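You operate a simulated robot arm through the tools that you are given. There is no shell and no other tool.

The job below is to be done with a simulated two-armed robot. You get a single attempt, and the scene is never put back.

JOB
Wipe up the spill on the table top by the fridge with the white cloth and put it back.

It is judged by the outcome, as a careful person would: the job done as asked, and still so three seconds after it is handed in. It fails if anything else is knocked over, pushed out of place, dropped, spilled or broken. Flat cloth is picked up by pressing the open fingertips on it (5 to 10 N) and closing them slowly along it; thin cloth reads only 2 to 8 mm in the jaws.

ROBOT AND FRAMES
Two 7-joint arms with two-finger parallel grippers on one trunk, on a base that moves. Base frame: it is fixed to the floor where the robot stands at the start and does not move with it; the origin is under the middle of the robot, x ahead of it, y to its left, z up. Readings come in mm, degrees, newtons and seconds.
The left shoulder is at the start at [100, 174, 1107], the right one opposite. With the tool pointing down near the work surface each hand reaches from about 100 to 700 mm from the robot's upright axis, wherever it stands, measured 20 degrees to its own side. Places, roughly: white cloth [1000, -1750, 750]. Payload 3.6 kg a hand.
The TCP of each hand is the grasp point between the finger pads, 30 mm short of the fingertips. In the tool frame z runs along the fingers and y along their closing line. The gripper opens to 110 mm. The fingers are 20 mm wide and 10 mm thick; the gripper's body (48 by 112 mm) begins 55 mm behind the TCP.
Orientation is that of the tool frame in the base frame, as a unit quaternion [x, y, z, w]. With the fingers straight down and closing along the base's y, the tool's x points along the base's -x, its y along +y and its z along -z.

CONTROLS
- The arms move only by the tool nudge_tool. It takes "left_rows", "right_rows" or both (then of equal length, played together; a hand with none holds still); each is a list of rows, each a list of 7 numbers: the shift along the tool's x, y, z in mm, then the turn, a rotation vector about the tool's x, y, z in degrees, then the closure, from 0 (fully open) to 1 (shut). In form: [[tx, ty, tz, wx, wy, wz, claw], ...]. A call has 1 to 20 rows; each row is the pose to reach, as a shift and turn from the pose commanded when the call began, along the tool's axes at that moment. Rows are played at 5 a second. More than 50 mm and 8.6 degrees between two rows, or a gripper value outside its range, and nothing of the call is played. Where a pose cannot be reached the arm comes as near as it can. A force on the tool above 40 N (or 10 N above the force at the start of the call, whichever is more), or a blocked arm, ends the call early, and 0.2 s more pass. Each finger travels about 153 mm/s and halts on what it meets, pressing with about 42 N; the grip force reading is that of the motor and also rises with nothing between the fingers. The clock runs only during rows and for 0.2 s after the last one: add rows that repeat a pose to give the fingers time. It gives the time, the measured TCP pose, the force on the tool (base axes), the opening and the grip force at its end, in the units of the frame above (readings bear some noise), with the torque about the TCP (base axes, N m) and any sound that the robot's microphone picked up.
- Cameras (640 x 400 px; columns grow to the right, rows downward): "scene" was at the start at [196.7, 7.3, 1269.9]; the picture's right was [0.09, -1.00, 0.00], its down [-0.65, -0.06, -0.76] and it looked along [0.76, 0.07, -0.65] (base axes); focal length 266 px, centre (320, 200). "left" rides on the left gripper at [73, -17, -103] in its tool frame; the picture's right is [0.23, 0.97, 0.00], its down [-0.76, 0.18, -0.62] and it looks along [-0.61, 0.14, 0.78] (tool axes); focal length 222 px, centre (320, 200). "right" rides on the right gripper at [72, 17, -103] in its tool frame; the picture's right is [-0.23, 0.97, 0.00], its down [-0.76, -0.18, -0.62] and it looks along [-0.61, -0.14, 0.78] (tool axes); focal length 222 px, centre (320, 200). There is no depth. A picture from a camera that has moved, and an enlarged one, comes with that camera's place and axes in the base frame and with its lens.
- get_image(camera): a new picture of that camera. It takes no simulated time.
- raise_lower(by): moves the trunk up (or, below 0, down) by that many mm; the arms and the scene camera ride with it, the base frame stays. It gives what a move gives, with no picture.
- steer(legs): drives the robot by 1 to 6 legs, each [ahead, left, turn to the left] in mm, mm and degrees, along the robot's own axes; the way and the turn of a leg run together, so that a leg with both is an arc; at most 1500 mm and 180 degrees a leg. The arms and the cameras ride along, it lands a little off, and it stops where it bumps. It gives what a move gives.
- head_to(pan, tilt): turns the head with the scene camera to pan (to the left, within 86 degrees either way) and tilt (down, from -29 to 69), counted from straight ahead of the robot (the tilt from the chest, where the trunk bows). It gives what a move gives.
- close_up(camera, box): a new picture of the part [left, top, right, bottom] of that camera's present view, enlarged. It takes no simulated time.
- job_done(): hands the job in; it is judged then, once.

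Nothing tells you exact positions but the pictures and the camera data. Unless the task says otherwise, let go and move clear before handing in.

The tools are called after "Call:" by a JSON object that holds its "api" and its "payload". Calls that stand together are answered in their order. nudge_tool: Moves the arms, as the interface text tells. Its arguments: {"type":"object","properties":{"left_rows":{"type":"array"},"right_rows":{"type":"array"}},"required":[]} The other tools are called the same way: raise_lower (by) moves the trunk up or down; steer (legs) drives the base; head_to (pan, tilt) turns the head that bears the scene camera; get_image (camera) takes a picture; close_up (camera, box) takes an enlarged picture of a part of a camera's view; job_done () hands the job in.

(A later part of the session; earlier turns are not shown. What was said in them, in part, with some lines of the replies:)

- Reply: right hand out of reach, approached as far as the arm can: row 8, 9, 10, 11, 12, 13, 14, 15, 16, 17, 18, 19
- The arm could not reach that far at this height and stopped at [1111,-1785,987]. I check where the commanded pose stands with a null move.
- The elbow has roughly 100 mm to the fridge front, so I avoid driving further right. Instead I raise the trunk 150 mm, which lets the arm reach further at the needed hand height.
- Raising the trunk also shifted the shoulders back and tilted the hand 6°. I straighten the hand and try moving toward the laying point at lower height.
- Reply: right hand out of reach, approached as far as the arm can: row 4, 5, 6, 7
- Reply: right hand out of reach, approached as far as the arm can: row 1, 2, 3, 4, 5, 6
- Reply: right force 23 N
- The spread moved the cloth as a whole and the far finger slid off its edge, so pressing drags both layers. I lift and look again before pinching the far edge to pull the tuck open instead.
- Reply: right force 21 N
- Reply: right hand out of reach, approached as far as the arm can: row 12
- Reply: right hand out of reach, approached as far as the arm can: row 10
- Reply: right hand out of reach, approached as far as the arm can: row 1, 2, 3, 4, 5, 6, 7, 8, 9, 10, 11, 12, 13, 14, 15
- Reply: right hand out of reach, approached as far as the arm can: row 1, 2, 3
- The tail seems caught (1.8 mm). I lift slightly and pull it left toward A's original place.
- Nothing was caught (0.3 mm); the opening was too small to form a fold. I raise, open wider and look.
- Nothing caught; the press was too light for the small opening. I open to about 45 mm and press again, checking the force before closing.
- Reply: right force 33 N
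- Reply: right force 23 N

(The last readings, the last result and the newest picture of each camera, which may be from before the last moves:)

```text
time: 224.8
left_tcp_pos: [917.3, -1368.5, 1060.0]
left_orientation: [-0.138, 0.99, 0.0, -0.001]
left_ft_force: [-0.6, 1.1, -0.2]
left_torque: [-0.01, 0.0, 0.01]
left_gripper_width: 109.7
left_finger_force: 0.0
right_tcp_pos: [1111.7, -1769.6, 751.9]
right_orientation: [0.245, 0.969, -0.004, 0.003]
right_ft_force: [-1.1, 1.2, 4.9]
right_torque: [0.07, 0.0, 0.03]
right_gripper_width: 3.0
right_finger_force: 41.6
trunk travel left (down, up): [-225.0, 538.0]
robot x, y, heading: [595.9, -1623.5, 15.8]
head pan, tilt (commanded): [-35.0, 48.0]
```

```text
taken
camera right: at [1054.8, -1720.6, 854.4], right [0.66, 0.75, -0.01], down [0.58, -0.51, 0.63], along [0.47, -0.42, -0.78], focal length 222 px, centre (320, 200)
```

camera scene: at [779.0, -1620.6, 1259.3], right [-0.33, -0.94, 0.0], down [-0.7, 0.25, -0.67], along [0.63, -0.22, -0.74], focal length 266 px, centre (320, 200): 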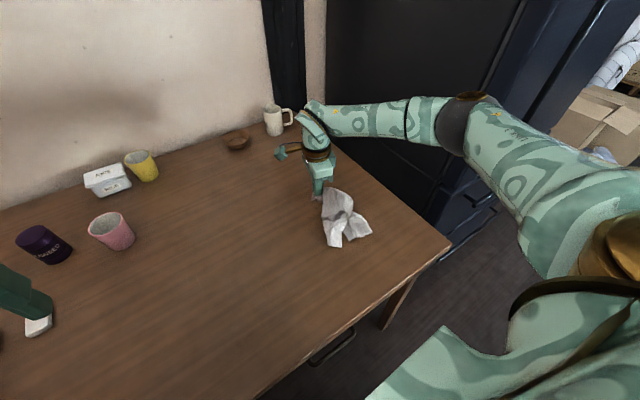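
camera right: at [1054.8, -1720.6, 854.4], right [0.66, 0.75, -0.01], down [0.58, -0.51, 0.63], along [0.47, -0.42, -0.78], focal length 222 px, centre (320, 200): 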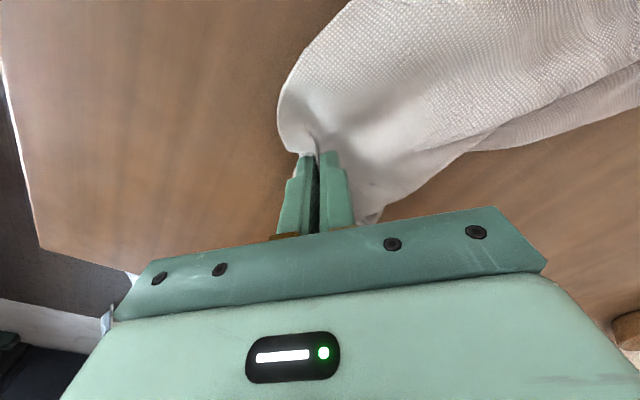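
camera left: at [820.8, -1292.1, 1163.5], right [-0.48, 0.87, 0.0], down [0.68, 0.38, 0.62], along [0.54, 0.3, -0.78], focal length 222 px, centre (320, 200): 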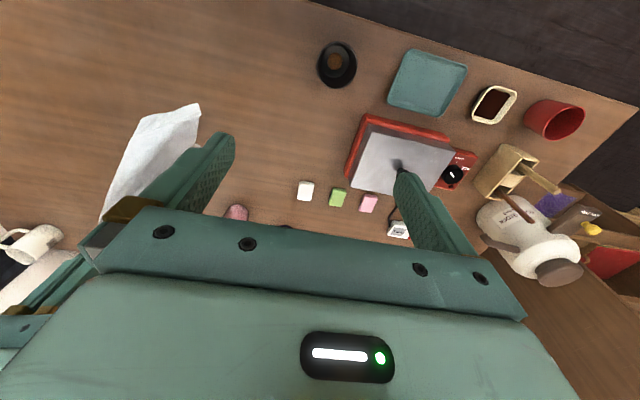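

C is held (3.0 mm). Now I bring the left hand, closed, over the left end at about [1152,-1568].

Call:
{"api": "nudge_tool", "payload": {"left_rows": [[-12, -18, 0, 0, 0, 0, 0.2], [-24, -36, 0, 0, 0, 0, 0.4], [-37, -55, 0, 0, 0, 0, 0.6], [-49, -73, 0, 0, 0, 0, 0.8], [-61, -91, 0, 0, 0, 0, 1], [-73, -109, 0, 0, 0, 0, 1], [-85, -128, 0, 0, 0, 0, 1], [-98, -146, 0, 0, 0, 0, 1], [-110, -164, 0, 0, 0, 0, 1], [-122, -182, 0, 0, 0, 0, 1], [-134, -200, 0, 0, 0, 0, 1], [-147, -219, 0, 0, 0, 0, 1], [-159, -237, 0, 0, 0, 0, 1], [-171, -255, 0, 0, 0, 0, 1], [-171, -255, 0, 0, 0, 0, 1]]}}

Call:
{"api": "get_image", "payload": {"camera": "scene"}}

Call:
{"api": "get_image", "payload": {"camera": "left"}}

```text
time: 228.1
left_tcp_pos: [1151.6, -1568.5, 1058.0]
left_orientation: [-0.137, 0.991, -0.002, -0.001]
left_ft_force: [0.0, -0.1, 0.2]
left_torque: [-0.04, 0.02, 0.01]
left_gripper_width: 0.1
left_finger_force: 37.3
right_tcp_pos: [1111.6, -1769.8, 752.8]
right_orientation: [0.245, 0.97, -0.005, 0.003]
right_ft_force: [-0.7, 0.2, 3.8]
right_torque: [0.01, 0.04, -0.02]
right_gripper_width: 3.0
right_finger_force: 41.6
trunk travel left (down, up): [-225.0, 538.0]
robot x, y, heading: [596.7, -1627.8, 15.6]
head pan, tilt (commanded): [-35.0, 48.0]
```

```text
taken
camera scene: at [779.0, -1620.4, 1259.3], right [-0.33, -0.94, 0.0], down [-0.7, 0.25, -0.67], along [0.63, -0.22, -0.74], focal length 266 px, centre (320, 200)
```

scene: 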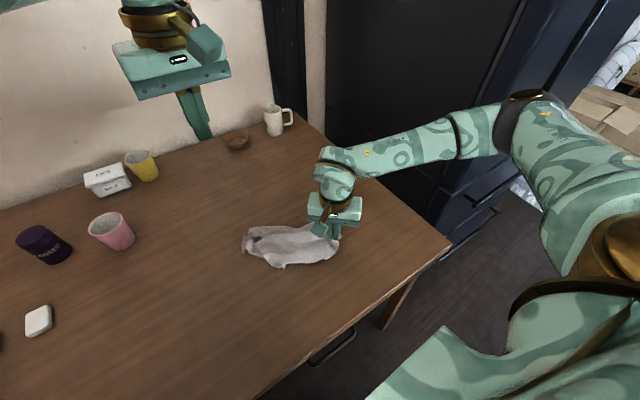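

```text
taken
camera left: at [1086.9, -1605.6, 1161.4], right [-0.48, 0.88, 0.0], down [0.69, 0.38, 0.62], along [0.54, 0.3, -0.78], focal length 222 px, centre (320, 200)
```

left: 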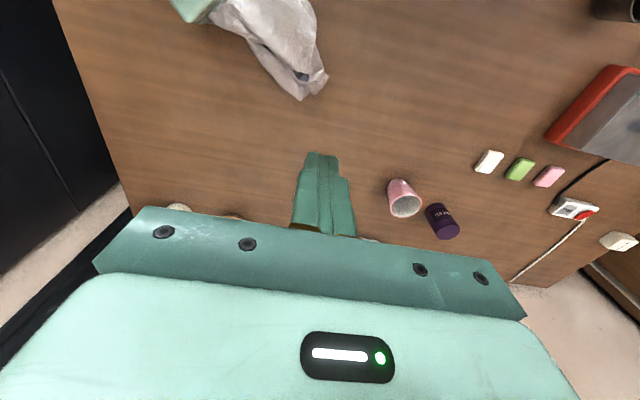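

The left hand is above the left end. I zoom with its camera to pick the pressing spot.

Call:
{"api": "close_up", "payload": {"camera": "left", "box": [220, 0, 380, 120]}}

```text
3.33 times, centred on (300, 60) of left
camera zoom: at [1086.9, -1605.6, 1161.4], right [-0.48, 0.88, 0.0], down [0.69, 0.38, 0.62], along [0.54, 0.3, -0.78], focal length 740 px, centre (387, 667)
```

zoom: 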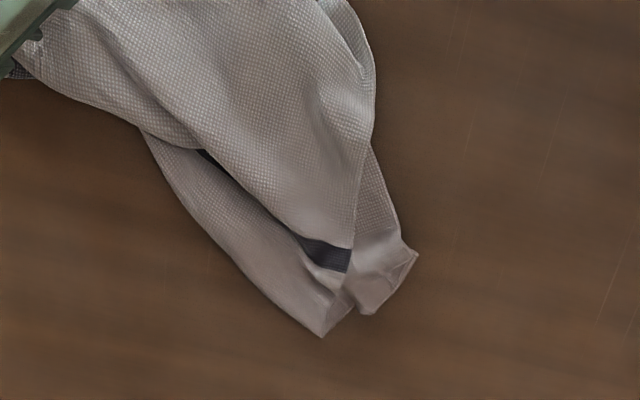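

The left hand is exactly over the A band. I lower it, first fast and then slowly.

Call:
{"api": "nudge_tool", "payload": {"left_rows": [[-2, 0, 25, 0, 0, 0, 1], [-4, 0, 60, 0, 0, 0, 1], [-4, 0, 100, 0, 0, 0, 1], [-4, 0, 140, 0, 0, 0, 1], [-4, 0, 180, 0, 0, 0, 1], [-4, 0, 215, 0, 0, 0, 1], [-4, 0, 245, 0, 0, 0, 1], [-4, 0, 270, 0, 0, 0, 1], [-4, 0, 285, 0, 0, 0, 1], [-4, 0, 293, 0, 0, 0, 1], [-4, 0, 293, 0, 0, 0, 1]]}}

Call:
{"api": "get_image", "payload": {"camera": "left"}}

Call:
{"api": "get_image", "payload": {"camera": "scene"}}

```text
time: 230.4
left_tcp_pos: [1158.0, -1568.3, 766.6]
left_orientation: [-0.138, 0.99, -0.001, -0.001]
left_ft_force: [0.1, -0.6, -0.7]
left_torque: [0.01, -0.01, 0.03]
left_gripper_width: 0.2
left_finger_force: 37.6
right_tcp_pos: [1111.4, -1770.0, 751.7]
right_orientation: [0.245, 0.969, -0.004, 0.002]
right_ft_force: [0.0, -0.8, 3.6]
right_torque: [-0.07, 0.03, 0.0]
right_gripper_width: 3.2
right_finger_force: 42.2
trunk travel left (down, up): [-225.0, 538.0]
robot x, y, heading: [594.6, -1623.2, 15.6]
head pan, tilt (commanded): [-35.0, 48.0]
```

```text
taken
camera left: at [1092.0, -1605.3, 869.5], right [-0.48, 0.88, 0.0], down [0.68, 0.38, 0.62], along [0.55, 0.3, -0.78], focal length 222 px, centre (320, 200)
```

left: 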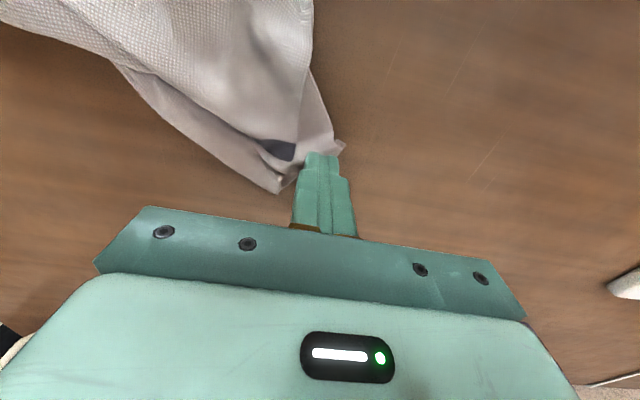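

```text
taken
camera scene: at [779.0, -1620.6, 1259.3], right [-0.33, -0.94, 0.0], down [-0.7, 0.25, -0.67], along [0.63, -0.22, -0.74], focal length 266 px, centre (320, 200)
```

scene: 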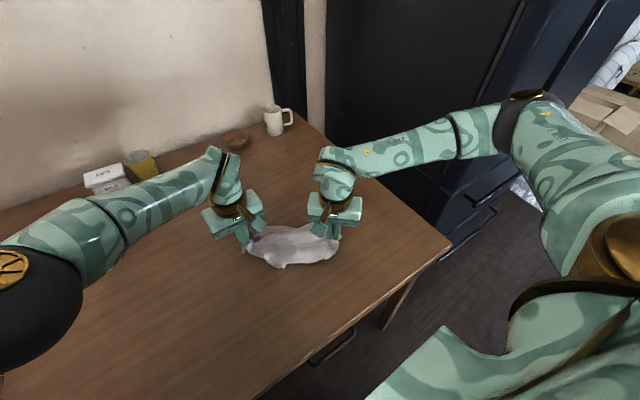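

Both arms are clear of the cups and of each other. I lower the left fingertips onto the A band slowly.

Call:
{"api": "nudge_tool", "payload": {"left_rows": [[0, 0, 6, 0, 0, 0, 1], [0, 0, 10, 0, 0, 0, 1], [0, 0, 13, 0, 0, 0, 1], [0, 0, 14.5, 0, 0, 0, 1], [0, 0, 14.5, 0, 0, 0, 1]]}}

```text
time: 231.7
left_tcp_pos: [1155.5, -1566.9, 752.8]
left_orientation: [-0.138, 0.99, -0.002, 0.001]
left_ft_force: [-0.9, -2.3, 7.0]
left_torque: [0.01, 0.03, 0.01]
left_gripper_width: 0.0
left_finger_force: 37.7
right_tcp_pos: [1111.5, -1769.1, 752.5]
right_orientation: [0.245, 0.97, -0.005, 0.003]
right_ft_force: [0.3, -0.5, 0.7]
right_torque: [0.0, -0.04, -0.02]
right_gripper_width: 3.2
right_finger_force: 42.7
trunk travel left (down, up): [-225.0, 538.0]
robot x, y, heading: [596.6, -1622.2, 15.6]
head pan, tilt (commanded): [-35.0, 48.0]
```

The left hand presses with 7 N. I add a little pressure there and pull C with the right hand toward its original place, low over the table.

Call:
{"api": "nudge_tool", "payload": {"left_rows": [[0, 0, 0.6, 0, 0, 0, 1], [0, 0, 0.7, 0, 0, 0, 1], [0, 0, 0.7, 0, 0, 0, 1], [0, 0, 0.7, 0, 0, 0, 1], [0, 0, 0.7, 0, 0, 0, 1], [0, 0, 0.7, 0, 0, 0, 1], [0, 0, 0.7, 0, 0, 0, 1], [0, 0, 0.7, 0, 0, 0, 1], [0, 0, 0.7, 0, 0, 0, 1], [0, 0, 0.7, 0, 0, 0, 1], [0, 0, 0.7, 0, 0, 0, 1], [0, 0, 0.7, 0, 0, 0, 1]], "right_rows": [[0, 0, -4, 0, 0, 0, 1], [0, 0, -8, 0, 0, 0, 1], [-2.5, -11.7, -8, 0, 0, 0, 1], [-5, -23.3, -8, 0, 0, 0, 1], [-7.5, -35, -8, 0, 0, 0, 1], [-10, -46.7, -8, 0, 0, 0, 1], [-12.5, -58.3, -8, 0, 0, 0, 1], [-15, -70, -8, 0, 0, 0, 1], [-17.5, -81.7, -8, 0, 0, 0, 1], [-20, -93.3, -8, 0, 0, 0, 1], [-22.5, -105, -8, 0, 0, 0, 1], [-22.5, -105, -8, 0, 0, 0, 1]]}}

Call:
{"api": "close_up", "payload": {"camera": "scene", "box": [190, 150, 390, 290]}}

```text
time: 234.2
left_tcp_pos: [1154.5, -1568.7, 752.5]
left_orientation: [-0.137, 0.991, 0.0, 0.0]
left_ft_force: [-0.5, -3.7, 11.2]
left_torque: [-0.06, 0.11, 0.03]
left_gripper_width: 0.1
left_finger_force: 37.5
right_tcp_pos: [1081.0, -1872.3, 761.7]
right_orientation: [0.245, 0.969, -0.004, 0.004]
right_ft_force: [0.8, 4.7, -0.6]
right_torque: [0.15, -0.01, -0.01]
right_gripper_width: 3.3
right_finger_force: 42.2
trunk travel left (down, up): [-225.0, 538.0]
robot x, y, heading: [599.3, -1623.0, 15.7]
head pan, tilt (commanded): [-35.0, 48.0]
```

```text
2.86 times, centred on (290, 220) of scene
camera zoom: at [778.2, -1620.7, 1259.5], right [-0.33, -0.94, 0.0], down [-0.7, 0.25, -0.67], along [0.63, -0.22, -0.74], focal length 758 px, centre (406, 143)
```

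zoom: 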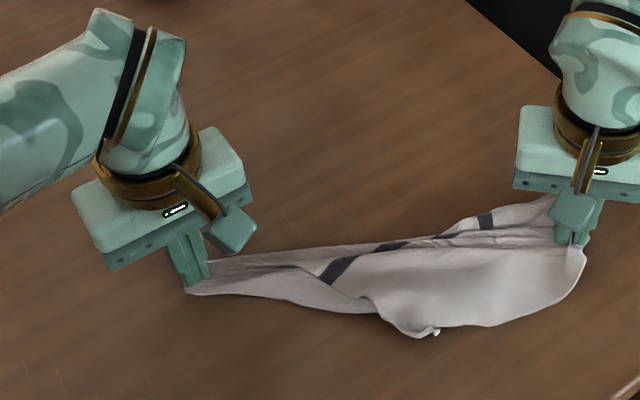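

Excellent — the anchored pull straightened the diagonal and the stripe shows again. I keep the left hand pressing and release C with the right hand, rising to look.

Call:
{"api": "nudge_tool", "payload": {"right_rows": [[0, 0, 3, 0, 0, 0, 1], [0, 0, 6, 0, 0, 0, 0.9], [0, 0, 6, 0, 0, 0, 0.8], [0, 0, 6, 0, 0, 0, 0.72], [0, 0, 3, 0, 0, 0, 0.7], [0, 0, -12, 0, 0, 0, 0.7], [0, 0, -40, 0, 0, 0, 0.7], [0, 0, -75, 0, 0, 0, 0.7], [0, 0, -105, 0, 0, 0, 0.65], [0, 0, -125, 0, 0, 0, 0.6]]}}

Call:
{"api": "close_up", "payload": {"camera": "scene", "box": [220, 170, 420, 290]}}

Call:
{"api": "get_image", "payload": {"camera": "right"}}

```text
time: 236.4
left_tcp_pos: [1156.4, -1567.3, 752.9]
left_orientation: [-0.138, 0.99, -0.001, 0.001]
left_ft_force: [-0.2, -1.8, 11.4]
left_torque: [0.02, 0.08, 0.01]
left_gripper_width: 0.2
left_finger_force: 37.8
right_tcp_pos: [1084.3, -1870.7, 883.9]
right_orientation: [0.245, 0.97, -0.005, 0.003]
right_ft_force: [0.8, -1.4, 0.2]
right_torque: [-0.03, 0.02, -0.04]
right_gripper_width: 44.1
right_finger_force: 0.1
trunk travel left (down, up): [-225.0, 538.0]
robot x, y, heading: [596.5, -1623.0, 15.8]
head pan, tilt (commanded): [-35.0, 48.0]
```

```text
3.20 times, centred on (320, 230) of scene
camera zoom: at [778.2, -1621.0, 1259.5], right [-0.33, -0.94, 0.0], down [-0.7, 0.25, -0.67], along [0.63, -0.22, -0.74], focal length 850 px, centre (320, 104)
```

zoom: 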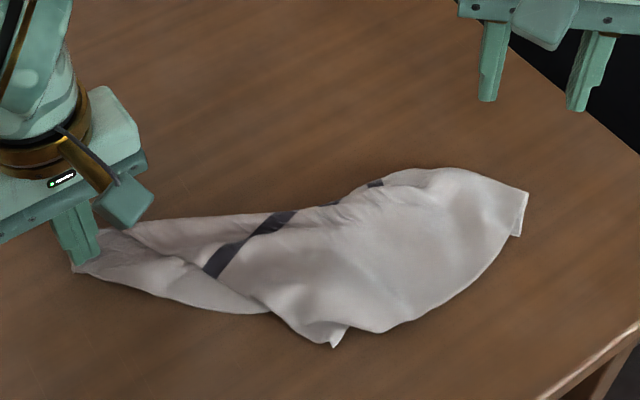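

```text
taken
camera right: at [1027.4, -1821.9, 986.6], right [0.66, 0.75, 0.0], down [0.58, -0.51, 0.63], along [0.47, -0.42, -0.78], focal length 222 px, centre (320, 200)
```

right: 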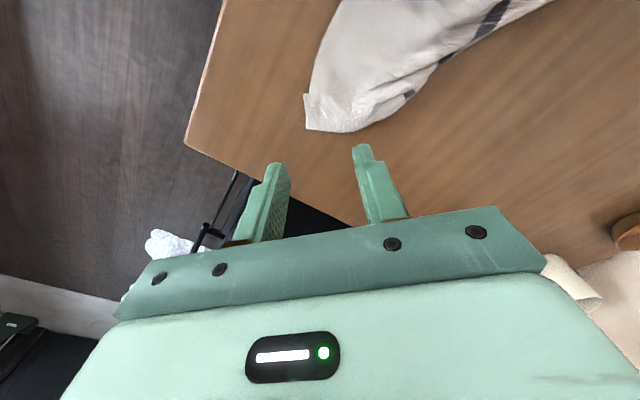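

A and C now lie close to their original places. With the left hand still holding A, I pick the cloth near corner B on the robot's side, at about [1052,-1733], to pull it out toward me.

Call:
{"api": "nudge_tool", "payload": {"right_rows": [[12, 13, 0, 0, 0, 0, 0.6], [23, 27, 0, 0, 0, 0, 0.6], [35, 40, 0, 0, 0, 0, 0.6], [47, 53, 0, 0, 0, 0, 0.6], [58, 66, 0, 0, 0, 0, 0.6], [70, 80, 0, 0, 0, 0, 0.6], [82, 93, 0, 0, 0, 0, 0.6], [94, 106, 5, 0, 0, 0, 0.6], [94, 106, 35, 0, 0, 0, 0.6], [94, 106, 65, 0, 0, 0, 0.6], [94, 106, 92, 0, 0, 0, 0.6], [94, 106, 92, 0, 0, 0, 0.6]]}}

Call:
{"api": "get_image", "payload": {"camera": "right"}}

Call:
{"api": "close_up", "payload": {"camera": "scene", "box": [220, 170, 420, 290]}}

```text
time: 239.1
left_tcp_pos: [1154.7, -1569.5, 751.4]
left_orientation: [-0.138, 0.99, 0.0, 0.001]
left_ft_force: [-0.7, -0.7, 11.1]
left_torque: [0.04, 0.11, -0.03]
left_gripper_width: 0.0
left_finger_force: 38.3
right_tcp_pos: [1047.9, -1734.6, 792.1]
right_orientation: [0.245, 0.97, -0.004, 0.004]
right_ft_force: [0.4, 0.0, 0.3]
right_torque: [-0.01, -0.02, 0.02]
right_gripper_width: 44.3
right_finger_force: 0.1
trunk travel left (down, up): [-225.0, 538.0]
robot x, y, heading: [595.7, -1625.9, 15.5]
head pan, tilt (commanded): [-35.0, 48.0]
```

```text
taken
camera right: at [993.4, -1685.2, 895.0], right [0.66, 0.75, 0.0], down [0.58, -0.51, 0.63], along [0.47, -0.42, -0.78], focal length 222 px, centre (320, 200)
```

right: 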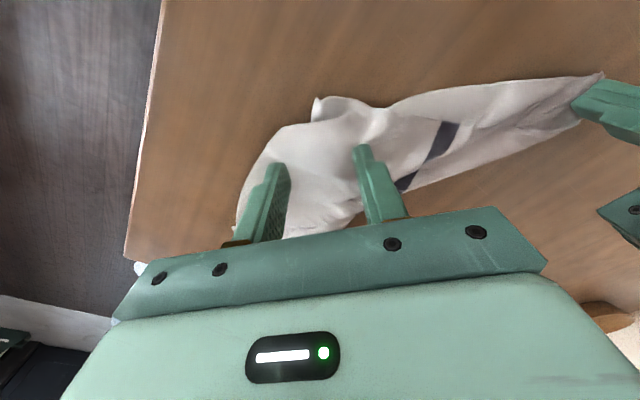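

```text
3.20 times, centred on (320, 230) of scene
camera zoom: at [778.2, -1621.0, 1259.5], right [-0.33, -0.94, 0.0], down [-0.7, 0.25, -0.67], along [0.63, -0.22, -0.74], focal length 850 px, centre (320, 104)
```

zoom: 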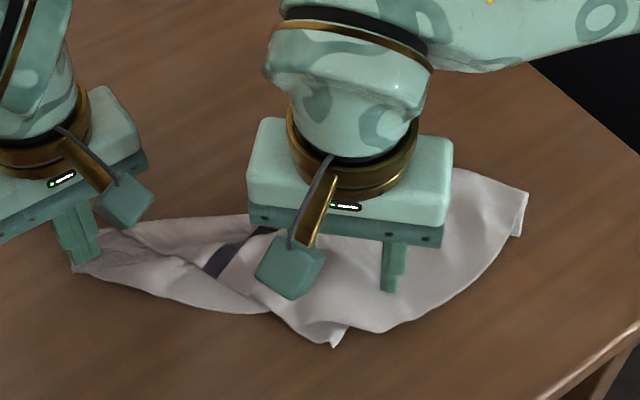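

Corner B's tip is just ahead of the fingers. I shift slightly toward it and lower to contact.

Call:
{"api": "nudge_tool", "payload": {"right_rows": [[4, 2, 12, 0, 0, 0, 0.6], [8, 5, 24, 0, 0, 0, 0.6], [8, 5, 32, 0, 0, 0, 0.6], [8, 5, 35, 0, 0, 0, 0.6], [8, 5, 37, 0, 0, 0, 0.6], [8, 5, 38.5, 0, 0, 0, 0.6], [8, 5, 38.5, 0, 0, 0, 0.6]]}}

```text
time: 240.7
left_tcp_pos: [1155.0, -1568.1, 752.6]
left_orientation: [-0.138, 0.99, 0.0, 0.0]
left_ft_force: [0.3, -2.0, 11.0]
left_torque: [0.01, 0.07, 0.01]
left_gripper_width: 0.2
left_finger_force: 38.1
right_tcp_pos: [1044.6, -1727.0, 754.8]
right_orientation: [0.246, 0.969, -0.005, 0.004]
right_ft_force: [0.8, -0.6, 1.4]
right_torque: [0.0, 0.0, -0.02]
right_gripper_width: 44.1
right_finger_force: 0.2
trunk travel left (down, up): [-225.0, 538.0]
robot x, y, heading: [595.3, -1626.6, 15.8]
head pan, tilt (commanded): [-35.0, 48.0]
```

I press 1.5 mm more and close slowly.

Call:
{"api": "nudge_tool", "payload": {"right_rows": [[0, 0, 0.8, 0, 0, 0, 0.6], [0, 0, 1.5, 0, 0, 0, 0.6], [0, 0, 1.5, 0, 0, 0, 0.64], [0, 0, 1.5, 0, 0, 0, 0.68], [0, 0, 1.5, 0, 0, 0, 0.72], [0, 0, 1.5, 0, 0, 0, 0.76], [0, 0, 1.5, 0, 0, 0, 0.8], [0, 0, 1.5, 0, 0, 0, 0.84], [0, 0, 1.5, 0, 0, 0, 0.88], [0, 0, 1.5, 0, 0, 0, 0.92], [0, 0, 1.3, 0, 0, 0, 0.96], [0, 0, 1, 0, 0, 0, 1], [0, 0, 1, 0, 0, 0, 1], [0, 0, 1, 0, 0, 0, 1]]}}

Call:
{"api": "get_image", "payload": {"camera": "right"}}

```text
time: 243.7
left_tcp_pos: [1155.8, -1567.7, 752.4]
left_orientation: [-0.137, 0.991, -0.001, 0.001]
left_ft_force: [0.9, -1.8, 11.1]
left_torque: [0.0, 0.06, 0.0]
left_gripper_width: 0.0
left_finger_force: 37.8
right_tcp_pos: [1044.4, -1727.6, 755.2]
right_orientation: [0.245, 0.97, -0.005, 0.004]
right_ft_force: [0.0, 0.3, 0.8]
right_torque: [0.0, 0.03, 0.02]
right_gripper_width: 3.5
right_finger_force: 41.9
trunk travel left (down, up): [-225.0, 538.0]
robot x, y, heading: [597.7, -1623.7, 16.0]
head pan, tilt (commanded): [-35.0, 48.0]
```

```text
taken
camera right: at [988.1, -1677.8, 855.9], right [0.66, 0.75, 0.0], down [0.58, -0.51, 0.63], along [0.47, -0.42, -0.78], focal length 222 px, centre (320, 200)
```

right: 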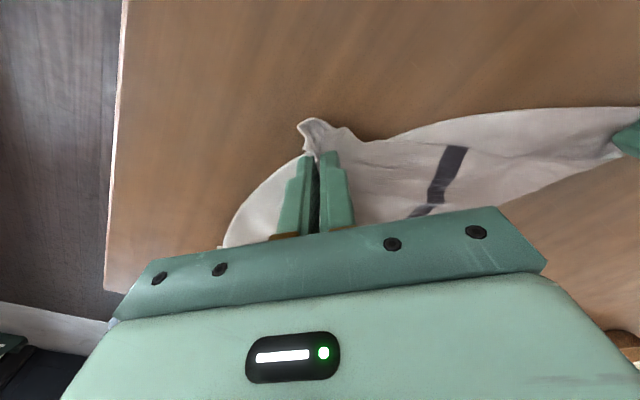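

The B side is held (3.5 mm). With A anchored, I pull B toward me to its original place.

Call:
{"api": "nudge_tool", "payload": {"right_rows": [[0, 0, -4, 0, 0, 0, 1], [0, 0, -8, 0, 0, 0, 1], [11, -1, -8, 0, 0, 0, 1], [22, -2, -8, 0, 0, 0, 1], [34, -3.2, -8, 0, 0, 0, 1], [45, -4.3, -8, 0, 0, 0, 1], [56, -5.4, -8, 0, 0, 0, 1], [67, -6.5, -8, 0, 0, 0, 1], [79, -7.5, -8, 0, 0, 0, 1], [90, -8.6, -8, 0, 0, 0, 1], [90, -8.6, -8, 0, 0, 0, 1]]}}

Call:
{"api": "close_up", "payload": {"camera": "scene", "box": [210, 170, 410, 310]}}

```text
time: 246.1
left_tcp_pos: [1154.5, -1567.8, 752.1]
left_orientation: [-0.137, 0.991, 0.0, -0.001]
left_ft_force: [-5.4, -3.8, 15.3]
left_torque: [-0.08, 0.26, -0.03]
left_gripper_width: 0.0
left_finger_force: 37.7
right_tcp_pos: [962.9, -1691.0, 760.9]
right_orientation: [0.244, 0.97, -0.003, 0.003]
right_ft_force: [10.0, 4.6, -0.1]
right_torque: [0.13, -0.3, -0.03]
right_gripper_width: 3.6
right_finger_force: 41.8
trunk travel left (down, up): [-225.0, 538.0]
robot x, y, heading: [595.6, -1622.0, 15.4]
head pan, tilt (commanded): [-35.0, 48.0]
```

```text
2.86 times, centred on (310, 240) of scene
camera zoom: at [778.1, -1620.5, 1259.5], right [-0.33, -0.94, 0.0], down [-0.7, 0.25, -0.67], along [0.63, -0.22, -0.74], focal length 758 px, centre (349, 86)
```

zoom: 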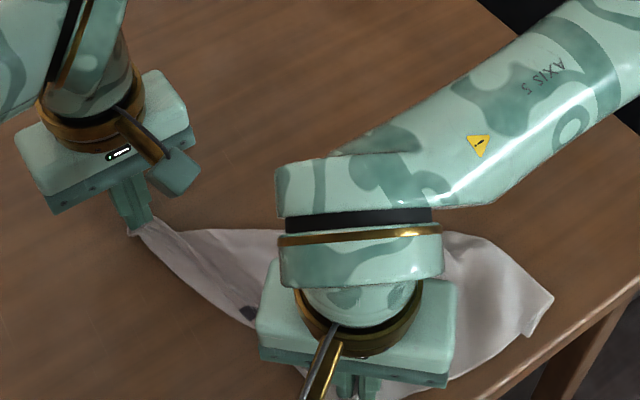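

The cloth is taut between A and B. I release B gently and look.

Call:
{"api": "nudge_tool", "payload": {"right_rows": [[-3, 0, -6, 0, 0, 0, 1], [-5, 0, -2, 0, 0, 0, 0.9], [-5, 0, -2, 0, 0, 0, 0.8], [-5, 0, -2, 0, 0, 0, 0.72], [-5, 0, -5, 0, 0, 0, 0.7], [-5, 0, -20, 0, 0, 0, 0.7], [-5, 0, -50, 0, 0, 0, 0.7], [-5, -25, -85, 0, 0, 0, 0.65], [-5, -65, -115, 0, 0, 0, 0.6], [-5, -110, -135, 0, 0, 0, 0.6], [-5, -150, -140, 0, 0, 0, 0.6]]}}

Call:
{"api": "get_image", "payload": {"camera": "scene"}}

Call:
{"api": "close_up", "payload": {"camera": "scene", "box": [210, 170, 410, 310]}}

```text
time: 248.4
left_tcp_pos: [1155.0, -1568.4, 752.6]
left_orientation: [-0.139, 0.99, 0.001, 0.0]
left_ft_force: [-1.1, -0.9, 12.8]
left_torque: [0.0, 0.06, -0.01]
left_gripper_width: 0.0
left_finger_force: 38.0
right_tcp_pos: [1000.0, -1817.8, 896.0]
right_orientation: [0.244, 0.97, -0.004, 0.002]
right_ft_force: [1.8, 0.9, 0.9]
right_torque: [0.05, 0.02, 0.01]
right_gripper_width: 44.1
right_finger_force: 0.0
right hand out of reach, approached as far as the arm can: row 8, 9, 10, 11
trunk travel left (down, up): [-225.0, 538.0]
robot x, y, heading: [595.9, -1625.4, 15.5]
head pan, tilt (commanded): [-35.0, 48.0]
```

```text
taken
camera scene: at [777.6, -1622.1, 1259.5], right [-0.33, -0.94, 0.0], down [-0.7, 0.25, -0.67], along [0.63, -0.22, -0.74], focal length 266 px, centre (320, 200)
```

scene: 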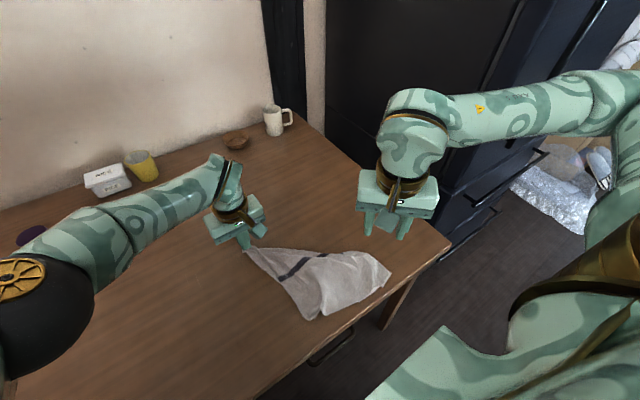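

```text
2.86 times, centred on (310, 240) of scene
camera zoom: at [777.6, -1622.1, 1259.5], right [-0.33, -0.94, 0.0], down [-0.7, 0.25, -0.67], along [0.63, -0.22, -0.74], focal length 758 px, centre (349, 86)
```

zoom: 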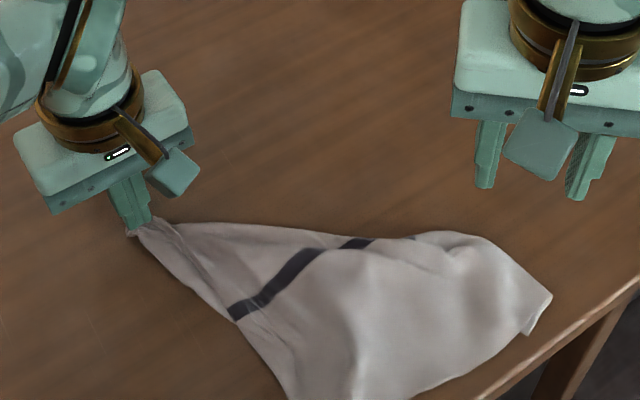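

A very good result: the cloth now forms a neat flat triangle A–B–C, with corner D folded underneath along the A–C line. I move the right hand to look at the layers at corner B.

Call:
{"api": "nudge_tool", "payload": {"right_rows": [[17, 11, 0, 0, 0, 0, 0.6], [34, 22, 0, 0, 0, 0, 0.6], [50, 34, 0, 0, 0, 0, 0.6], [67, 45, 0, 0, 0, 0, 0.6], [84, 56, 0, 0, 0, 0, 0.6], [101, 68, 0, 0, 0, 0, 0.6], [118, 79, 0, 0, 0, 0, 0.6], [134, 90, 0, 0, 0, 0, 0.6], [134, 90, 0, 0, 0, 0, 0.6]]}}

Call:
{"api": "get_image", "payload": {"camera": "right"}}

Call:
{"api": "close_up", "payload": {"camera": "right", "box": [220, 60, 420, 185]}}

```text
time: 250.4
left_tcp_pos: [1154.4, -1568.1, 752.4]
left_orientation: [-0.138, 0.99, -0.002, 0.001]
left_ft_force: [-2.0, -3.0, 11.3]
left_torque: [-0.05, 0.08, 0.0]
left_gripper_width: 0.0
left_finger_force: 37.9
right_tcp_pos: [928.6, -1661.4, 891.4]
right_orientation: [0.245, 0.97, -0.005, 0.003]
right_ft_force: [0.4, -0.2, -0.2]
right_torque: [0.0, -0.01, 0.02]
right_gripper_width: 44.3
right_finger_force: 0.0
right hand out of reach, approached as far as the arm can: row 1, 2, 3, 4, 5, 6, 7, 8, 9
trunk travel left (down, up): [-225.0, 538.0]
robot x, y, heading: [595.9, -1624.4, 15.8]
head pan, tilt (commanded): [-35.0, 48.0]
```

```text
taken
camera right: at [871.8, -1612.6, 993.2], right [0.66, 0.75, -0.01], down [0.58, -0.51, 0.63], along [0.47, -0.42, -0.78], focal length 222 px, centre (320, 200)
```

right: 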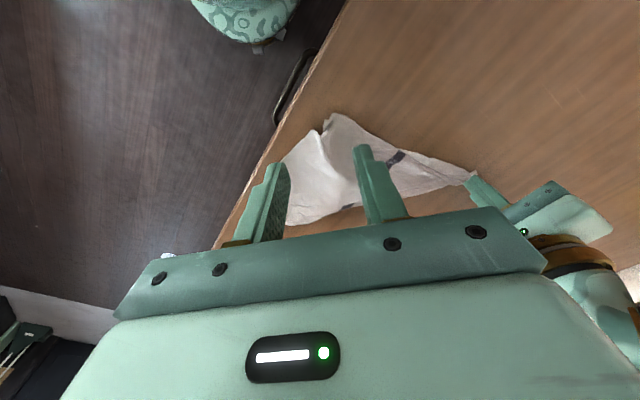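

```text
3.20 times, centred on (320, 122) of right
camera zoom: at [871.8, -1612.6, 993.2], right [0.66, 0.75, -0.01], down [0.58, -0.51, 0.63], along [0.47, -0.42, -0.78], focal length 711 px, centre (320, 448)
```

zoom: 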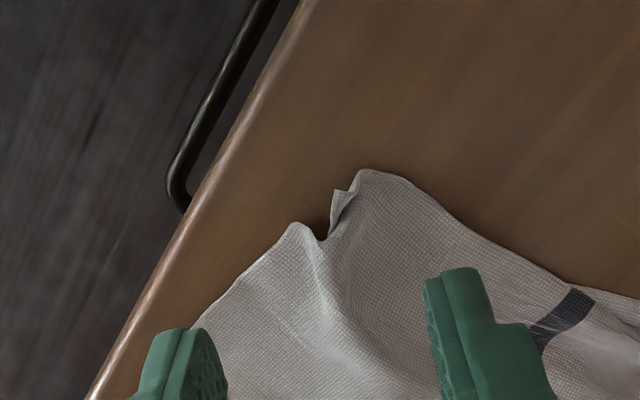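

B lies within about 20 mm of its original place, A within 25 mm. With A still anchored, I go to corner C (near [978,-1855]) to pull it back to its original place [1070,-1916].

Call:
{"api": "nudge_tool", "payload": {"right_rows": [[-17, -13, 0, 0, 0, 0, 0.6], [-34, -25, 0, 0, 0, 0, 0.6], [-52, -38, 0, 0, 0, 0, 0.6], [-69, -50, 0, 0, 0, 0, 0.6], [-86, -63, 0, 0, 0, 0, 0.6], [-103, -76, 0, 0, 0, 0, 0.6], [-120, -88, 0, 0, 0, 0, 0.6], [-137, -101, 0, 0, 0, 0, 0.6], [-137, -101, 25, 0, 0, 0, 0.6], [-137, -101, 50, 0, 0, 0, 0.6], [-137, -101, 75, 0, 0, 0, 0.6], [-137, -101, 98, 0, 0, 0, 0.6], [-137, -101, 98, 0, 0, 0, 0.6]]}}

Call:
{"api": "get_image", "payload": {"camera": "right"}}

Call:
{"api": "close_up", "payload": {"camera": "scene", "box": [230, 190, 430, 330]}}

```text
time: 253.2
left_tcp_pos: [1155.2, -1568.2, 752.7]
left_orientation: [-0.137, 0.991, -0.001, 0.001]
left_ft_force: [-2.1, -1.7, 11.7]
left_torque: [-0.04, 0.07, 0.03]
left_gripper_width: 0.1
left_finger_force: 38.0
right_tcp_pos: [1003.2, -1816.4, 791.8]
right_orientation: [0.245, 0.969, -0.004, 0.004]
right_ft_force: [0.6, -0.2, -0.1]
right_torque: [0.01, -0.01, -0.02]
right_gripper_width: 44.1
right_finger_force: 0.2
right hand out of reach, approached as far as the arm can: row 1, 2, 3, 4, 5, 6, 7
trunk travel left (down, up): [-225.0, 538.0]
robot x, y, heading: [596.8, -1627.3, 15.6]
head pan, tilt (commanded): [-35.0, 48.0]
```

```text
taken
camera right: at [946.4, -1767.7, 893.5], right [0.66, 0.75, 0.0], down [0.58, -0.51, 0.63], along [0.47, -0.42, -0.78], focal length 222 px, centre (320, 200)
```

right: 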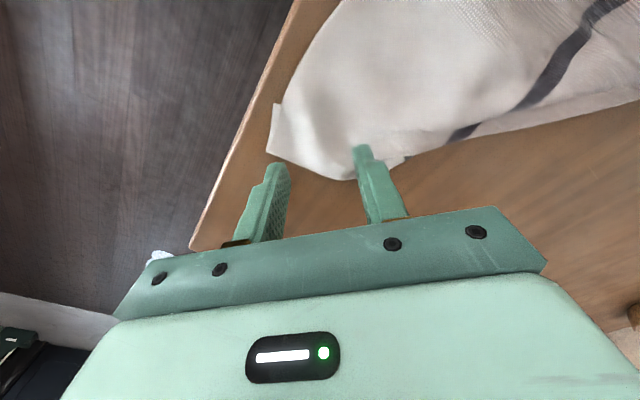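

```text
2.86 times, centred on (330, 260) of scene
camera zoom: at [777.9, -1621.1, 1259.5], right [-0.33, -0.94, 0.0], down [-0.7, 0.25, -0.67], along [0.63, -0.22, -0.74], focal length 758 px, centre (291, 29)
```

zoom: 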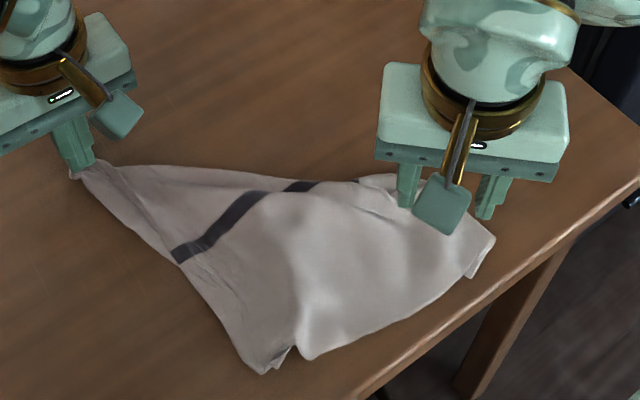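

The cloth is a neat triangle now. The fingers are over corner C; I lower to contact.

Call:
{"api": "nudge_tool", "payload": {"right_rows": [[0, 0, 12, 0, 0, 0, 0.6], [0, 0, 24, 0, 0, 0, 0.6], [0, 0, 32, 0, 0, 0, 0.6], [0, 0, 35, 0, 0, 0, 0.6], [0, 0, 37, 0, 0, 0, 0.6], [0, 0, 38, 0, 0, 0, 0.6], [0, 0, 38, 0, 0, 0, 0.6]]}}

```text
time: 254.8
left_tcp_pos: [1154.9, -1568.2, 752.4]
left_orientation: [-0.138, 0.99, -0.001, 0.0]
left_ft_force: [-1.5, -1.8, 11.2]
left_torque: [-0.06, 0.07, 0.02]
left_gripper_width: 0.0
left_finger_force: 37.4
right_tcp_pos: [1003.8, -1818.5, 757.1]
right_orientation: [0.246, 0.969, -0.004, 0.004]
right_ft_force: [-0.1, -1.0, 0.4]
right_torque: [-0.01, -0.01, 0.02]
right_gripper_width: 44.0
right_finger_force: 0.1
trunk travel left (down, up): [-225.0, 538.0]
robot x, y, heading: [598.8, -1627.2, 15.7]
head pan, tilt (commanded): [-35.0, 48.0]
```

I go down a little more to a light press, checking the force.

Call:
{"api": "nudge_tool", "payload": {"right_rows": [[0, 0, 1.5, 0, 0, 0, 0.6], [0, 0, 2.8, 0, 0, 0, 0.6], [0, 0, 2.8, 0, 0, 0, 0.6], [0, 0, 2.8, 0, 0, 0, 0.6]]}}

```text
time: 255.8
left_tcp_pos: [1155.1, -1568.9, 752.0]
left_orientation: [-0.138, 0.99, 0.0, 0.0]
left_ft_force: [-1.3, -2.7, 11.2]
left_torque: [-0.06, 0.12, 0.03]
left_gripper_width: 0.0
left_finger_force: 37.9
right_tcp_pos: [1004.3, -1818.4, 752.7]
right_orientation: [0.246, 0.969, -0.004, 0.004]
right_ft_force: [0.3, -0.2, 0.9]
right_torque: [0.0, 0.01, -0.01]
right_gripper_width: 44.0
right_finger_force: 0.0
trunk travel left (down, up): [-225.0, 538.0]
robot x, y, heading: [593.6, -1625.4, 15.6]
head pan, tilt (commanded): [-35.0, 48.0]
```

Almost touching; I press 1.5 mm more and close slowly.

Call:
{"api": "nudge_tool", "payload": {"right_rows": [[0, 0, 0.8, 0, 0, 0, 0.6], [0, 0, 1.6, 0, 0, 0, 0.6], [0, 0, 1.6, 0, 0, 0, 0.64], [0, 0, 1.6, 0, 0, 0, 0.68], [0, 0, 1.6, 0, 0, 0, 0.72], [0, 0, 1.6, 0, 0, 0, 0.76], [0, 0, 1.6, 0, 0, 0, 0.8], [0, 0, 1.6, 0, 0, 0, 0.84], [0, 0, 1.6, 0, 0, 0, 0.88], [0, 0, 1.5, 0, 0, 0, 0.92], [0, 0, 1.3, 0, 0, 0, 0.96], [0, 0, 1.0, 0, 0, 0, 1], [0, 0, 1.0, 0, 0, 0, 1], [0, 0, 1.0, 0, 0, 0, 1]]}}

Call:
{"api": "get_image", "payload": {"camera": "right"}}

```text
time: 258.3
left_tcp_pos: [1154.6, -1567.9, 751.8]
left_orientation: [-0.137, 0.991, -0.001, 0.0]
left_ft_force: [-0.6, 0.9, 3.5]
left_torque: [0.03, 0.02, -0.01]
left_gripper_width: 0.0
left_finger_force: 38.0
right_tcp_pos: [1004.2, -1817.7, 751.9]
right_orientation: [0.246, 0.969, -0.004, 0.003]
right_ft_force: [-3.6, -0.3, 21.4]
right_torque: [-0.06, 0.22, 0.0]
right_gripper_width: 3.8
right_finger_force: 42.3
trunk travel left (down, up): [-225.0, 538.0]
robot x, y, heading: [594.1, -1623.3, 15.7]
head pan, tilt (commanded): [-35.0, 48.0]
stopped in row 12 (right hand): the force on the tool passed its limit at 42 N (the readings are from after the stop); the commanded pose is now the measured one
```

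```text
taken
camera right: at [946.9, -1768.6, 853.7], right [0.66, 0.75, 0.0], down [0.58, -0.51, 0.63], along [0.47, -0.42, -0.78], focal length 222 px, centre (320, 200)
```

right: 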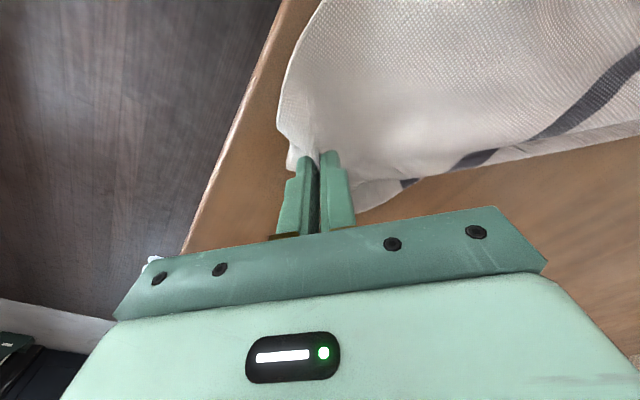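

The pinch holds (3.8 mm). I re-press the left hand slightly and pull C back to its original place.

Call:
{"api": "nudge_tool", "payload": {"left_rows": [[0, 0, 0.5, 0, 0, 0, 1], [0, 0, 0.9, 0, 0, 0, 1], [0, 0, 0.9, 0, 0, 0, 1], [0, 0, 0.9, 0, 0, 0, 1], [0, 0, 0.9, 0, 0, 0, 1], [0, 0, 0.9, 0, 0, 0, 1], [0, 0, 0.9, 0, 0, 0, 1], [0, 0, 0.9, 0, 0, 0, 1], [0, 0, 0.9, 0, 0, 0, 1], [0, 0, 0.9, 0, 0, 0, 1], [0, 0, 0.9, 0, 0, 0, 1], [0, 0, 0.9, 0, 0, 0, 1], [0, 0, 0.9, 0, 0, 0, 1]], "right_rows": [[0, 0, -4, 0, 0, 0, 1], [0, 0, -9, 0, 0, 0, 1], [-11, -1, -9, 0, 0, 0, 1], [-22, -2, -9, 0, 0, 0, 1], [-33, -3, -9, 0, 0, 0, 1], [-44, -4, -9, 0, 0, 0, 1], [-55, -5, -9, 0, 0, 0, 1], [-66, -6, -9, 0, 0, 0, 1], [-77, -7, -9, 0, 0, 0, 1], [-88, -8, -9, 0, 0, 0, 1], [-99, -9, -9, 0, 0, 0, 1], [-110, -10, -9, 0, 0, 0, 1], [-110, -10, -9, 0, 0, 0, 1]]}}

Call:
{"api": "close_up", "payload": {"camera": "scene", "box": [220, 170, 420, 310]}}

```text
time: 261.1
left_tcp_pos: [1155.3, -1568.3, 752.5]
left_orientation: [-0.137, 0.991, 0.0, 0.0]
left_ft_force: [-3.0, 0.5, 15.5]
left_torque: [-0.06, 0.16, 0.0]
left_gripper_width: 0.0
left_finger_force: 37.7
right_tcp_pos: [1095.5, -1880.8, 762.0]
right_orientation: [0.246, 0.969, -0.003, 0.003]
right_ft_force: [0.1, 4.6, -0.5]
right_torque: [0.11, -0.01, 0.0]
right_gripper_width: 3.6
right_finger_force: 42.4
trunk travel left (down, up): [-225.0, 538.0]
robot x, y, heading: [598.0, -1624.4, 16.0]
head pan, tilt (commanded): [-35.0, 48.0]
```

```text
2.86 times, centred on (320, 240) of scene
camera zoom: at [777.6, -1620.5, 1259.6], right [-0.33, -0.94, 0.0], down [-0.7, 0.25, -0.67], along [0.63, -0.22, -0.74], focal length 758 px, centre (320, 86)
```

zoom: 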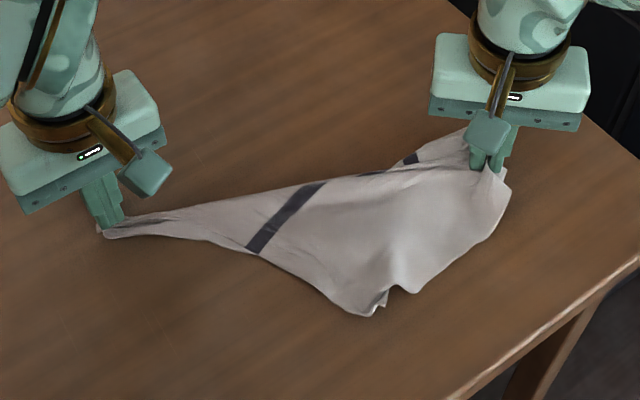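

A and C are at their original places, the stripe lies open, and the cloth covers its old spot as a neat flat triangle with its centre within about 40 mm of the original. I release C and rise with the right hand.

Call:
{"api": "nudge_tool", "payload": {"right_rows": [[0, 2, 3, 0, 0, 0, 1], [0, 3, 7, 0, 0, 0, 0.9], [0, 3, 7, 0, 0, 0, 0.8], [0, 3, 7, 0, 0, 0, 0.72], [0, 3, 3, 0, 0, 0, 0.7], [0, 3, -12, 0, 0, 0, 0.7], [0, 3, -40, 0, 0, 0, 0.7], [0, 3, -75, 0, 0, 0, 0.7], [0, 3, -105, 0, 0, 0, 0.65], [0, 3, -125, 0, 0, 0, 0.6]]}}

Call:
{"api": "close_up", "payload": {"camera": "scene", "box": [220, 170, 420, 310]}}

Call:
{"api": "get_image", "payload": {"camera": "right"}}

```text
time: 263.3
left_tcp_pos: [1155.8, -1569.0, 751.3]
left_orientation: [-0.137, 0.991, -0.001, 0.001]
left_ft_force: [-2.4, 1.4, 16.1]
left_torque: [0.03, 0.1, 0.02]
left_gripper_width: 0.0
left_finger_force: 37.5
right_tcp_pos: [1096.3, -1877.2, 886.3]
right_orientation: [0.246, 0.969, -0.004, 0.003]
right_ft_force: [0.1, 0.4, -0.2]
right_torque: [-0.04, -0.02, -0.04]
right_gripper_width: 44.2
right_finger_force: 0.1
trunk travel left (down, up): [-225.0, 538.0]
robot x, y, heading: [600.8, -1625.5, 15.5]
head pan, tilt (commanded): [-35.0, 48.0]
```

```text
2.86 times, centred on (320, 240) of scene
camera zoom: at [777.5, -1620.7, 1259.6], right [-0.33, -0.94, 0.0], down [-0.7, 0.25, -0.67], along [0.63, -0.22, -0.74], focal length 758 px, centre (320, 86)
```

zoom: 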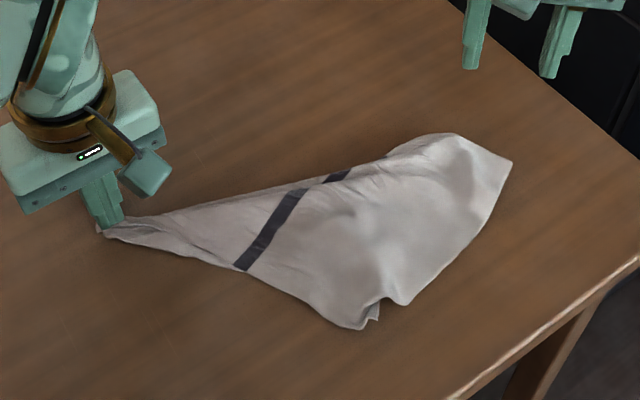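

```text
taken
camera right: at [1038.5, -1827.8, 987.7], right [0.66, 0.75, 0.0], down [0.58, -0.51, 0.63], along [0.47, -0.42, -0.78], focal length 222 px, centre (320, 200)
```

right: 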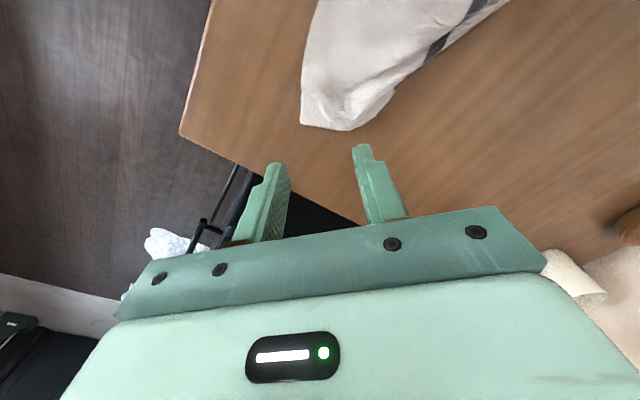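

The cloth lies smooth over its old spot. I now lift the left hand straight up and back the way it came, and move the right hand up as well.

Call:
{"api": "nudge_tool", "payload": {"left_rows": [[0, 0, -5, 0, 0, 0, 1], [0, 0, -20, 0, 0, 0, 1], [0, 0, -50, 0, 0, 0, 1], [0, 0, -85, 0, 0, 0, 1], [0, 0, -125, 0, 0, 0, 1], [0, 0, -165, 0, 0, 0, 1], [0, 0, -205, 0, 0, 0, 1], [0, 0, -245, 0, 0, 0, 1], [0, 0, -280, 0, 0, 0, 1], [0, 0, -305, 0, 0, 0, 1], [0, 0, -305, 0, 0, 0, 1]]}}

Call:
{"api": "nudge_tool", "payload": {"left_rows": [[13, 18, 0, 0, 0, 0, 0.9], [26, 36, 0, 0, 0, 0, 0.8], [39, 55, 0, 0, 0, 0, 0.7], [52, 73, 0, 0, 0, 0, 0.6], [65, 91, 0, 0, 0, 0, 0.5], [78, 109, 0, 0, 0, 0, 0.4], [91, 128, 0, 0, 0, 0, 0.3], [104, 146, 0, 0, 0, 0, 0.2], [117, 164, 0, 0, 0, 0, 0.1], [130, 182, 0, 0, 0, 0, 0], [143, 200, 0, 0, 0, 0, 0], [155, 219, 0, 0, 0, 0, 0], [165, 237, 0, 0, 0, 0, 0], [174, 255, 0, 0, 0, 0, 0]]}}

Call:
{"api": "get_image", "payload": {"camera": "scene"}}

Call:
{"api": "close_up", "payload": {"camera": "scene", "box": [200, 160, 420, 310]}}

```text
time: 265.7
left_tcp_pos: [1156.3, -1565.9, 1055.3]
left_orientation: [-0.136, 0.991, 0.0, 0.0]
left_ft_force: [0.4, -1.0, 0.3]
left_torque: [0.0, -0.01, 0.06]
left_gripper_width: 0.1
left_finger_force: 37.3
right_tcp_pos: [1096.5, -1876.9, 887.3]
right_orientation: [0.246, 0.969, -0.004, 0.002]
right_ft_force: [0.0, 0.1, -0.2]
right_torque: [-0.01, 0.01, 0.0]
right_gripper_width: 43.9
right_finger_force: 0.1
trunk travel left (down, up): [-225.0, 538.0]
robot x, y, heading: [594.6, -1625.2, 15.6]
head pan, tilt (commanded): [-35.0, 48.0]
```

```text
time: 268.7
left_tcp_pos: [919.9, -1368.2, 1056.2]
left_orientation: [-0.137, 0.991, 0.0, -0.001]
left_ft_force: [0.0, 1.0, -0.2]
left_torque: [0.01, 0.01, 0.01]
left_gripper_width: 110.0
left_finger_force: 0.1
right_tcp_pos: [1095.8, -1877.5, 884.9]
right_orientation: [0.246, 0.969, -0.004, 0.003]
right_ft_force: [-0.5, 0.2, -0.3]
right_torque: [0.01, 0.01, -0.01]
right_gripper_width: 44.1
right_finger_force: 0.1
trunk travel left (down, up): [-225.0, 538.0]
robot x, y, heading: [598.7, -1625.5, 15.5]
head pan, tilt (commanded): [-35.0, 48.0]
```

```text
taken
camera scene: at [778.7, -1620.3, 1259.4], right [-0.33, -0.94, 0.0], down [-0.7, 0.25, -0.67], along [0.63, -0.22, -0.74], focal length 266 px, centre (320, 200)
```

scene: 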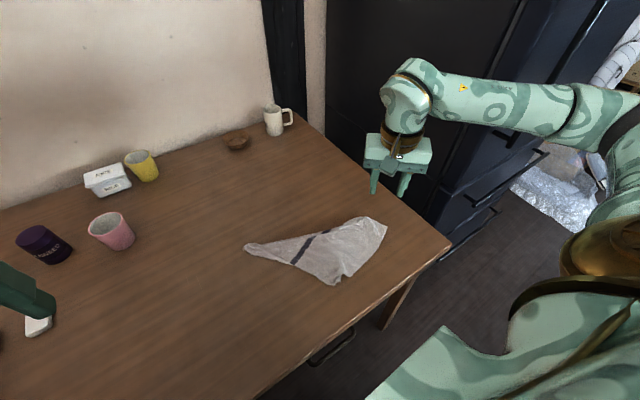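

```text
2.67 times, centred on (310, 235) of scene
camera zoom: at [778.7, -1620.3, 1259.4], right [-0.33, -0.94, 0.0], down [-0.7, 0.25, -0.67], along [0.63, -0.22, -0.74], focal length 708 px, centre (347, 107)
```

zoom: 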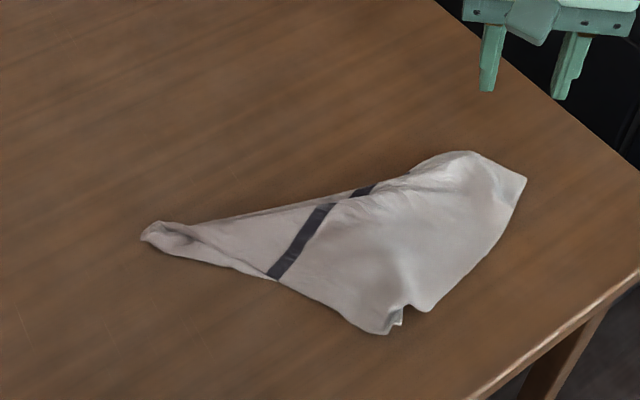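

The cloth lies released on its old spot (its mean position within about 30 mm of the original), the table where the spill was is clean, and all cups and boxes stand where they were. I check the wiped area closely once more before backing off.

Call:
{"api": "close_up", "payload": {"camera": "scene", "box": [80, 190, 320, 340]}}

Call:
{"api": "nudge_tool", "payload": {"right_rows": [[10, 5, -15, 0, 0, 0, 0.5], [20, 10, -30, 0, 0, 0, 0.4], [30, 15, -45, 0, 0, 0, 0.2], [40, 20, -55, 0, 0, 0, 0]]}}

```text
2.67 times, centred on (200, 265) of scene
camera zoom: at [778.7, -1620.3, 1259.4], right [-0.33, -0.94, 0.0], down [-0.7, 0.25, -0.67], along [0.63, -0.22, -0.74], focal length 708 px, centre (640, 27)
```

zoom: 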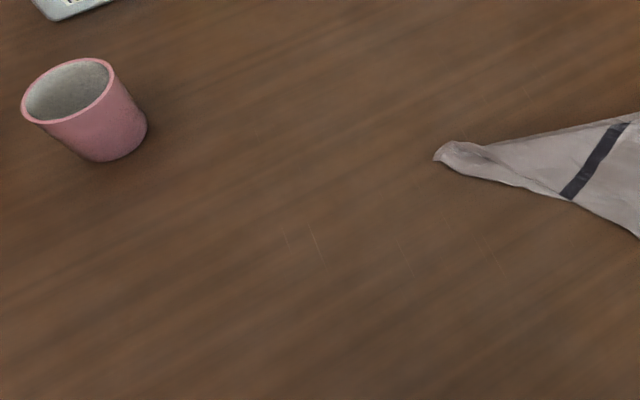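

```text
time: 269.7
left_tcp_pos: [920.6, -1368.5, 1056.7]
left_orientation: [-0.138, 0.99, -0.001, -0.001]
left_ft_force: [-0.8, -0.1, 0.2]
left_torque: [-0.01, 0.05, 0.01]
left_gripper_width: 109.9
left_finger_force: 0.0
right_tcp_pos: [1072.6, -1837.8, 940.2]
right_orientation: [0.247, 0.969, -0.005, 0.003]
right_ft_force: [-1.2, -0.1, -0.2]
right_torque: [0.0, 0.02, -0.01]
right_gripper_width: 110.0
right_finger_force: 0.0
trunk travel left (down, up): [-225.0, 538.0]
robot x, y, heading: [594.0, -1625.0, 15.7]
head pan, tilt (commanded): [-35.0, 48.0]
```

The wiped area is spotless. I back the robot off 250 mm so the hands are clear, and take a last look.

Call:
{"api": "steer", "payload": {"legs": [[-250, 0, 0]]}}

Call:
{"api": "head_to", "payload": {"pan": -10, "tilt": 38}}

Call:
{"api": "get_image", "payload": {"camera": "scene"}}

```text
time: 271.6
left_tcp_pos: [668.6, -1439.5, 1057.0]
left_orientation: [-0.138, 0.99, 0.0, 0.0]
left_ft_force: [-0.1, -0.2, -0.4]
left_torque: [0.0, 0.0, 0.0]
left_gripper_width: 110.0
left_finger_force: 0.0
right_tcp_pos: [822.2, -1906.3, 940.1]
right_orientation: [0.246, 0.969, -0.005, 0.004]
right_ft_force: [-0.8, -0.3, 0.1]
right_torque: [-0.02, -0.03, 0.02]
right_gripper_width: 109.9
right_finger_force: 0.0
trunk travel left (down, up): [-225.0, 538.0]
robot x, y, heading: [346.4, -1692.2, 15.8]
head pan, tilt (commanded): [-35.0, 48.0]
```

```text
time: 272.4
left_tcp_pos: [670.3, -1439.3, 1055.8]
left_orientation: [-0.139, 0.99, 0.001, -0.001]
left_ft_force: [0.1, -0.8, -0.2]
left_torque: [0.01, -0.04, 0.0]
left_gripper_width: 109.9
left_finger_force: 0.0
right_tcp_pos: [823.6, -1907.4, 939.3]
right_orientation: [0.245, 0.969, -0.005, 0.003]
right_ft_force: [-0.2, 0.2, -0.6]
right_torque: [0.02, 0.0, 0.03]
right_gripper_width: 109.7
right_finger_force: 0.1
trunk travel left (down, up): [-225.0, 538.0]
robot x, y, heading: [346.4, -1693.1, 15.6]
head pan, tilt (commanded): [-10.0, 38.0]
```

```text
taken
camera scene: at [541.1, -1656.0, 1273.7], right [0.1, -0.99, 0.0], down [-0.61, -0.06, -0.79], along [0.78, 0.08, -0.62], focal length 266 px, centre (320, 200)
```

scene: 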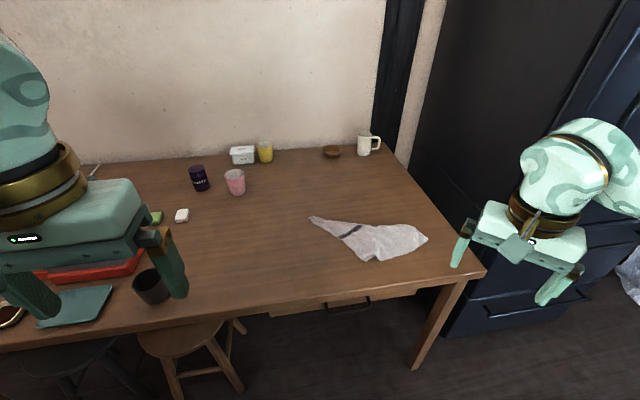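

The spill is gone and the table there is clean. The white cloth is back on its spot by the fridge, released and lying still. It is not spread flat as it was at the start: one corner is folded underneath, so it lies as a rough triangle. The cups, boxes and stools look undisturbed and both hands are clear, so I hand the job in.

Call:
{"api": "job_done", "payload": {}}

```text
The job is handed in.
```

The spill is wiped up and the white cloth is back on its spot by the fridge, but I did not get it lying flat as it was at the start. One corner is folded underneath, so it lies as a rough triangle. I estimate its centre is about 30 mm from where it began.

- **Spill:** the last close-up of the wiped area showed a clean table top with no dark patches left.
- **Cloth:** it now has a pinkish stain from the spill. I re-laid it several times to flatten it and stopped when the folded corner would not come out.
- **Surroundings:** the cups, boxes and other things on the table looked undisturbed in the final picture. Both hands are empty, and I backed the robot about 250 mm away from the table before handing in.
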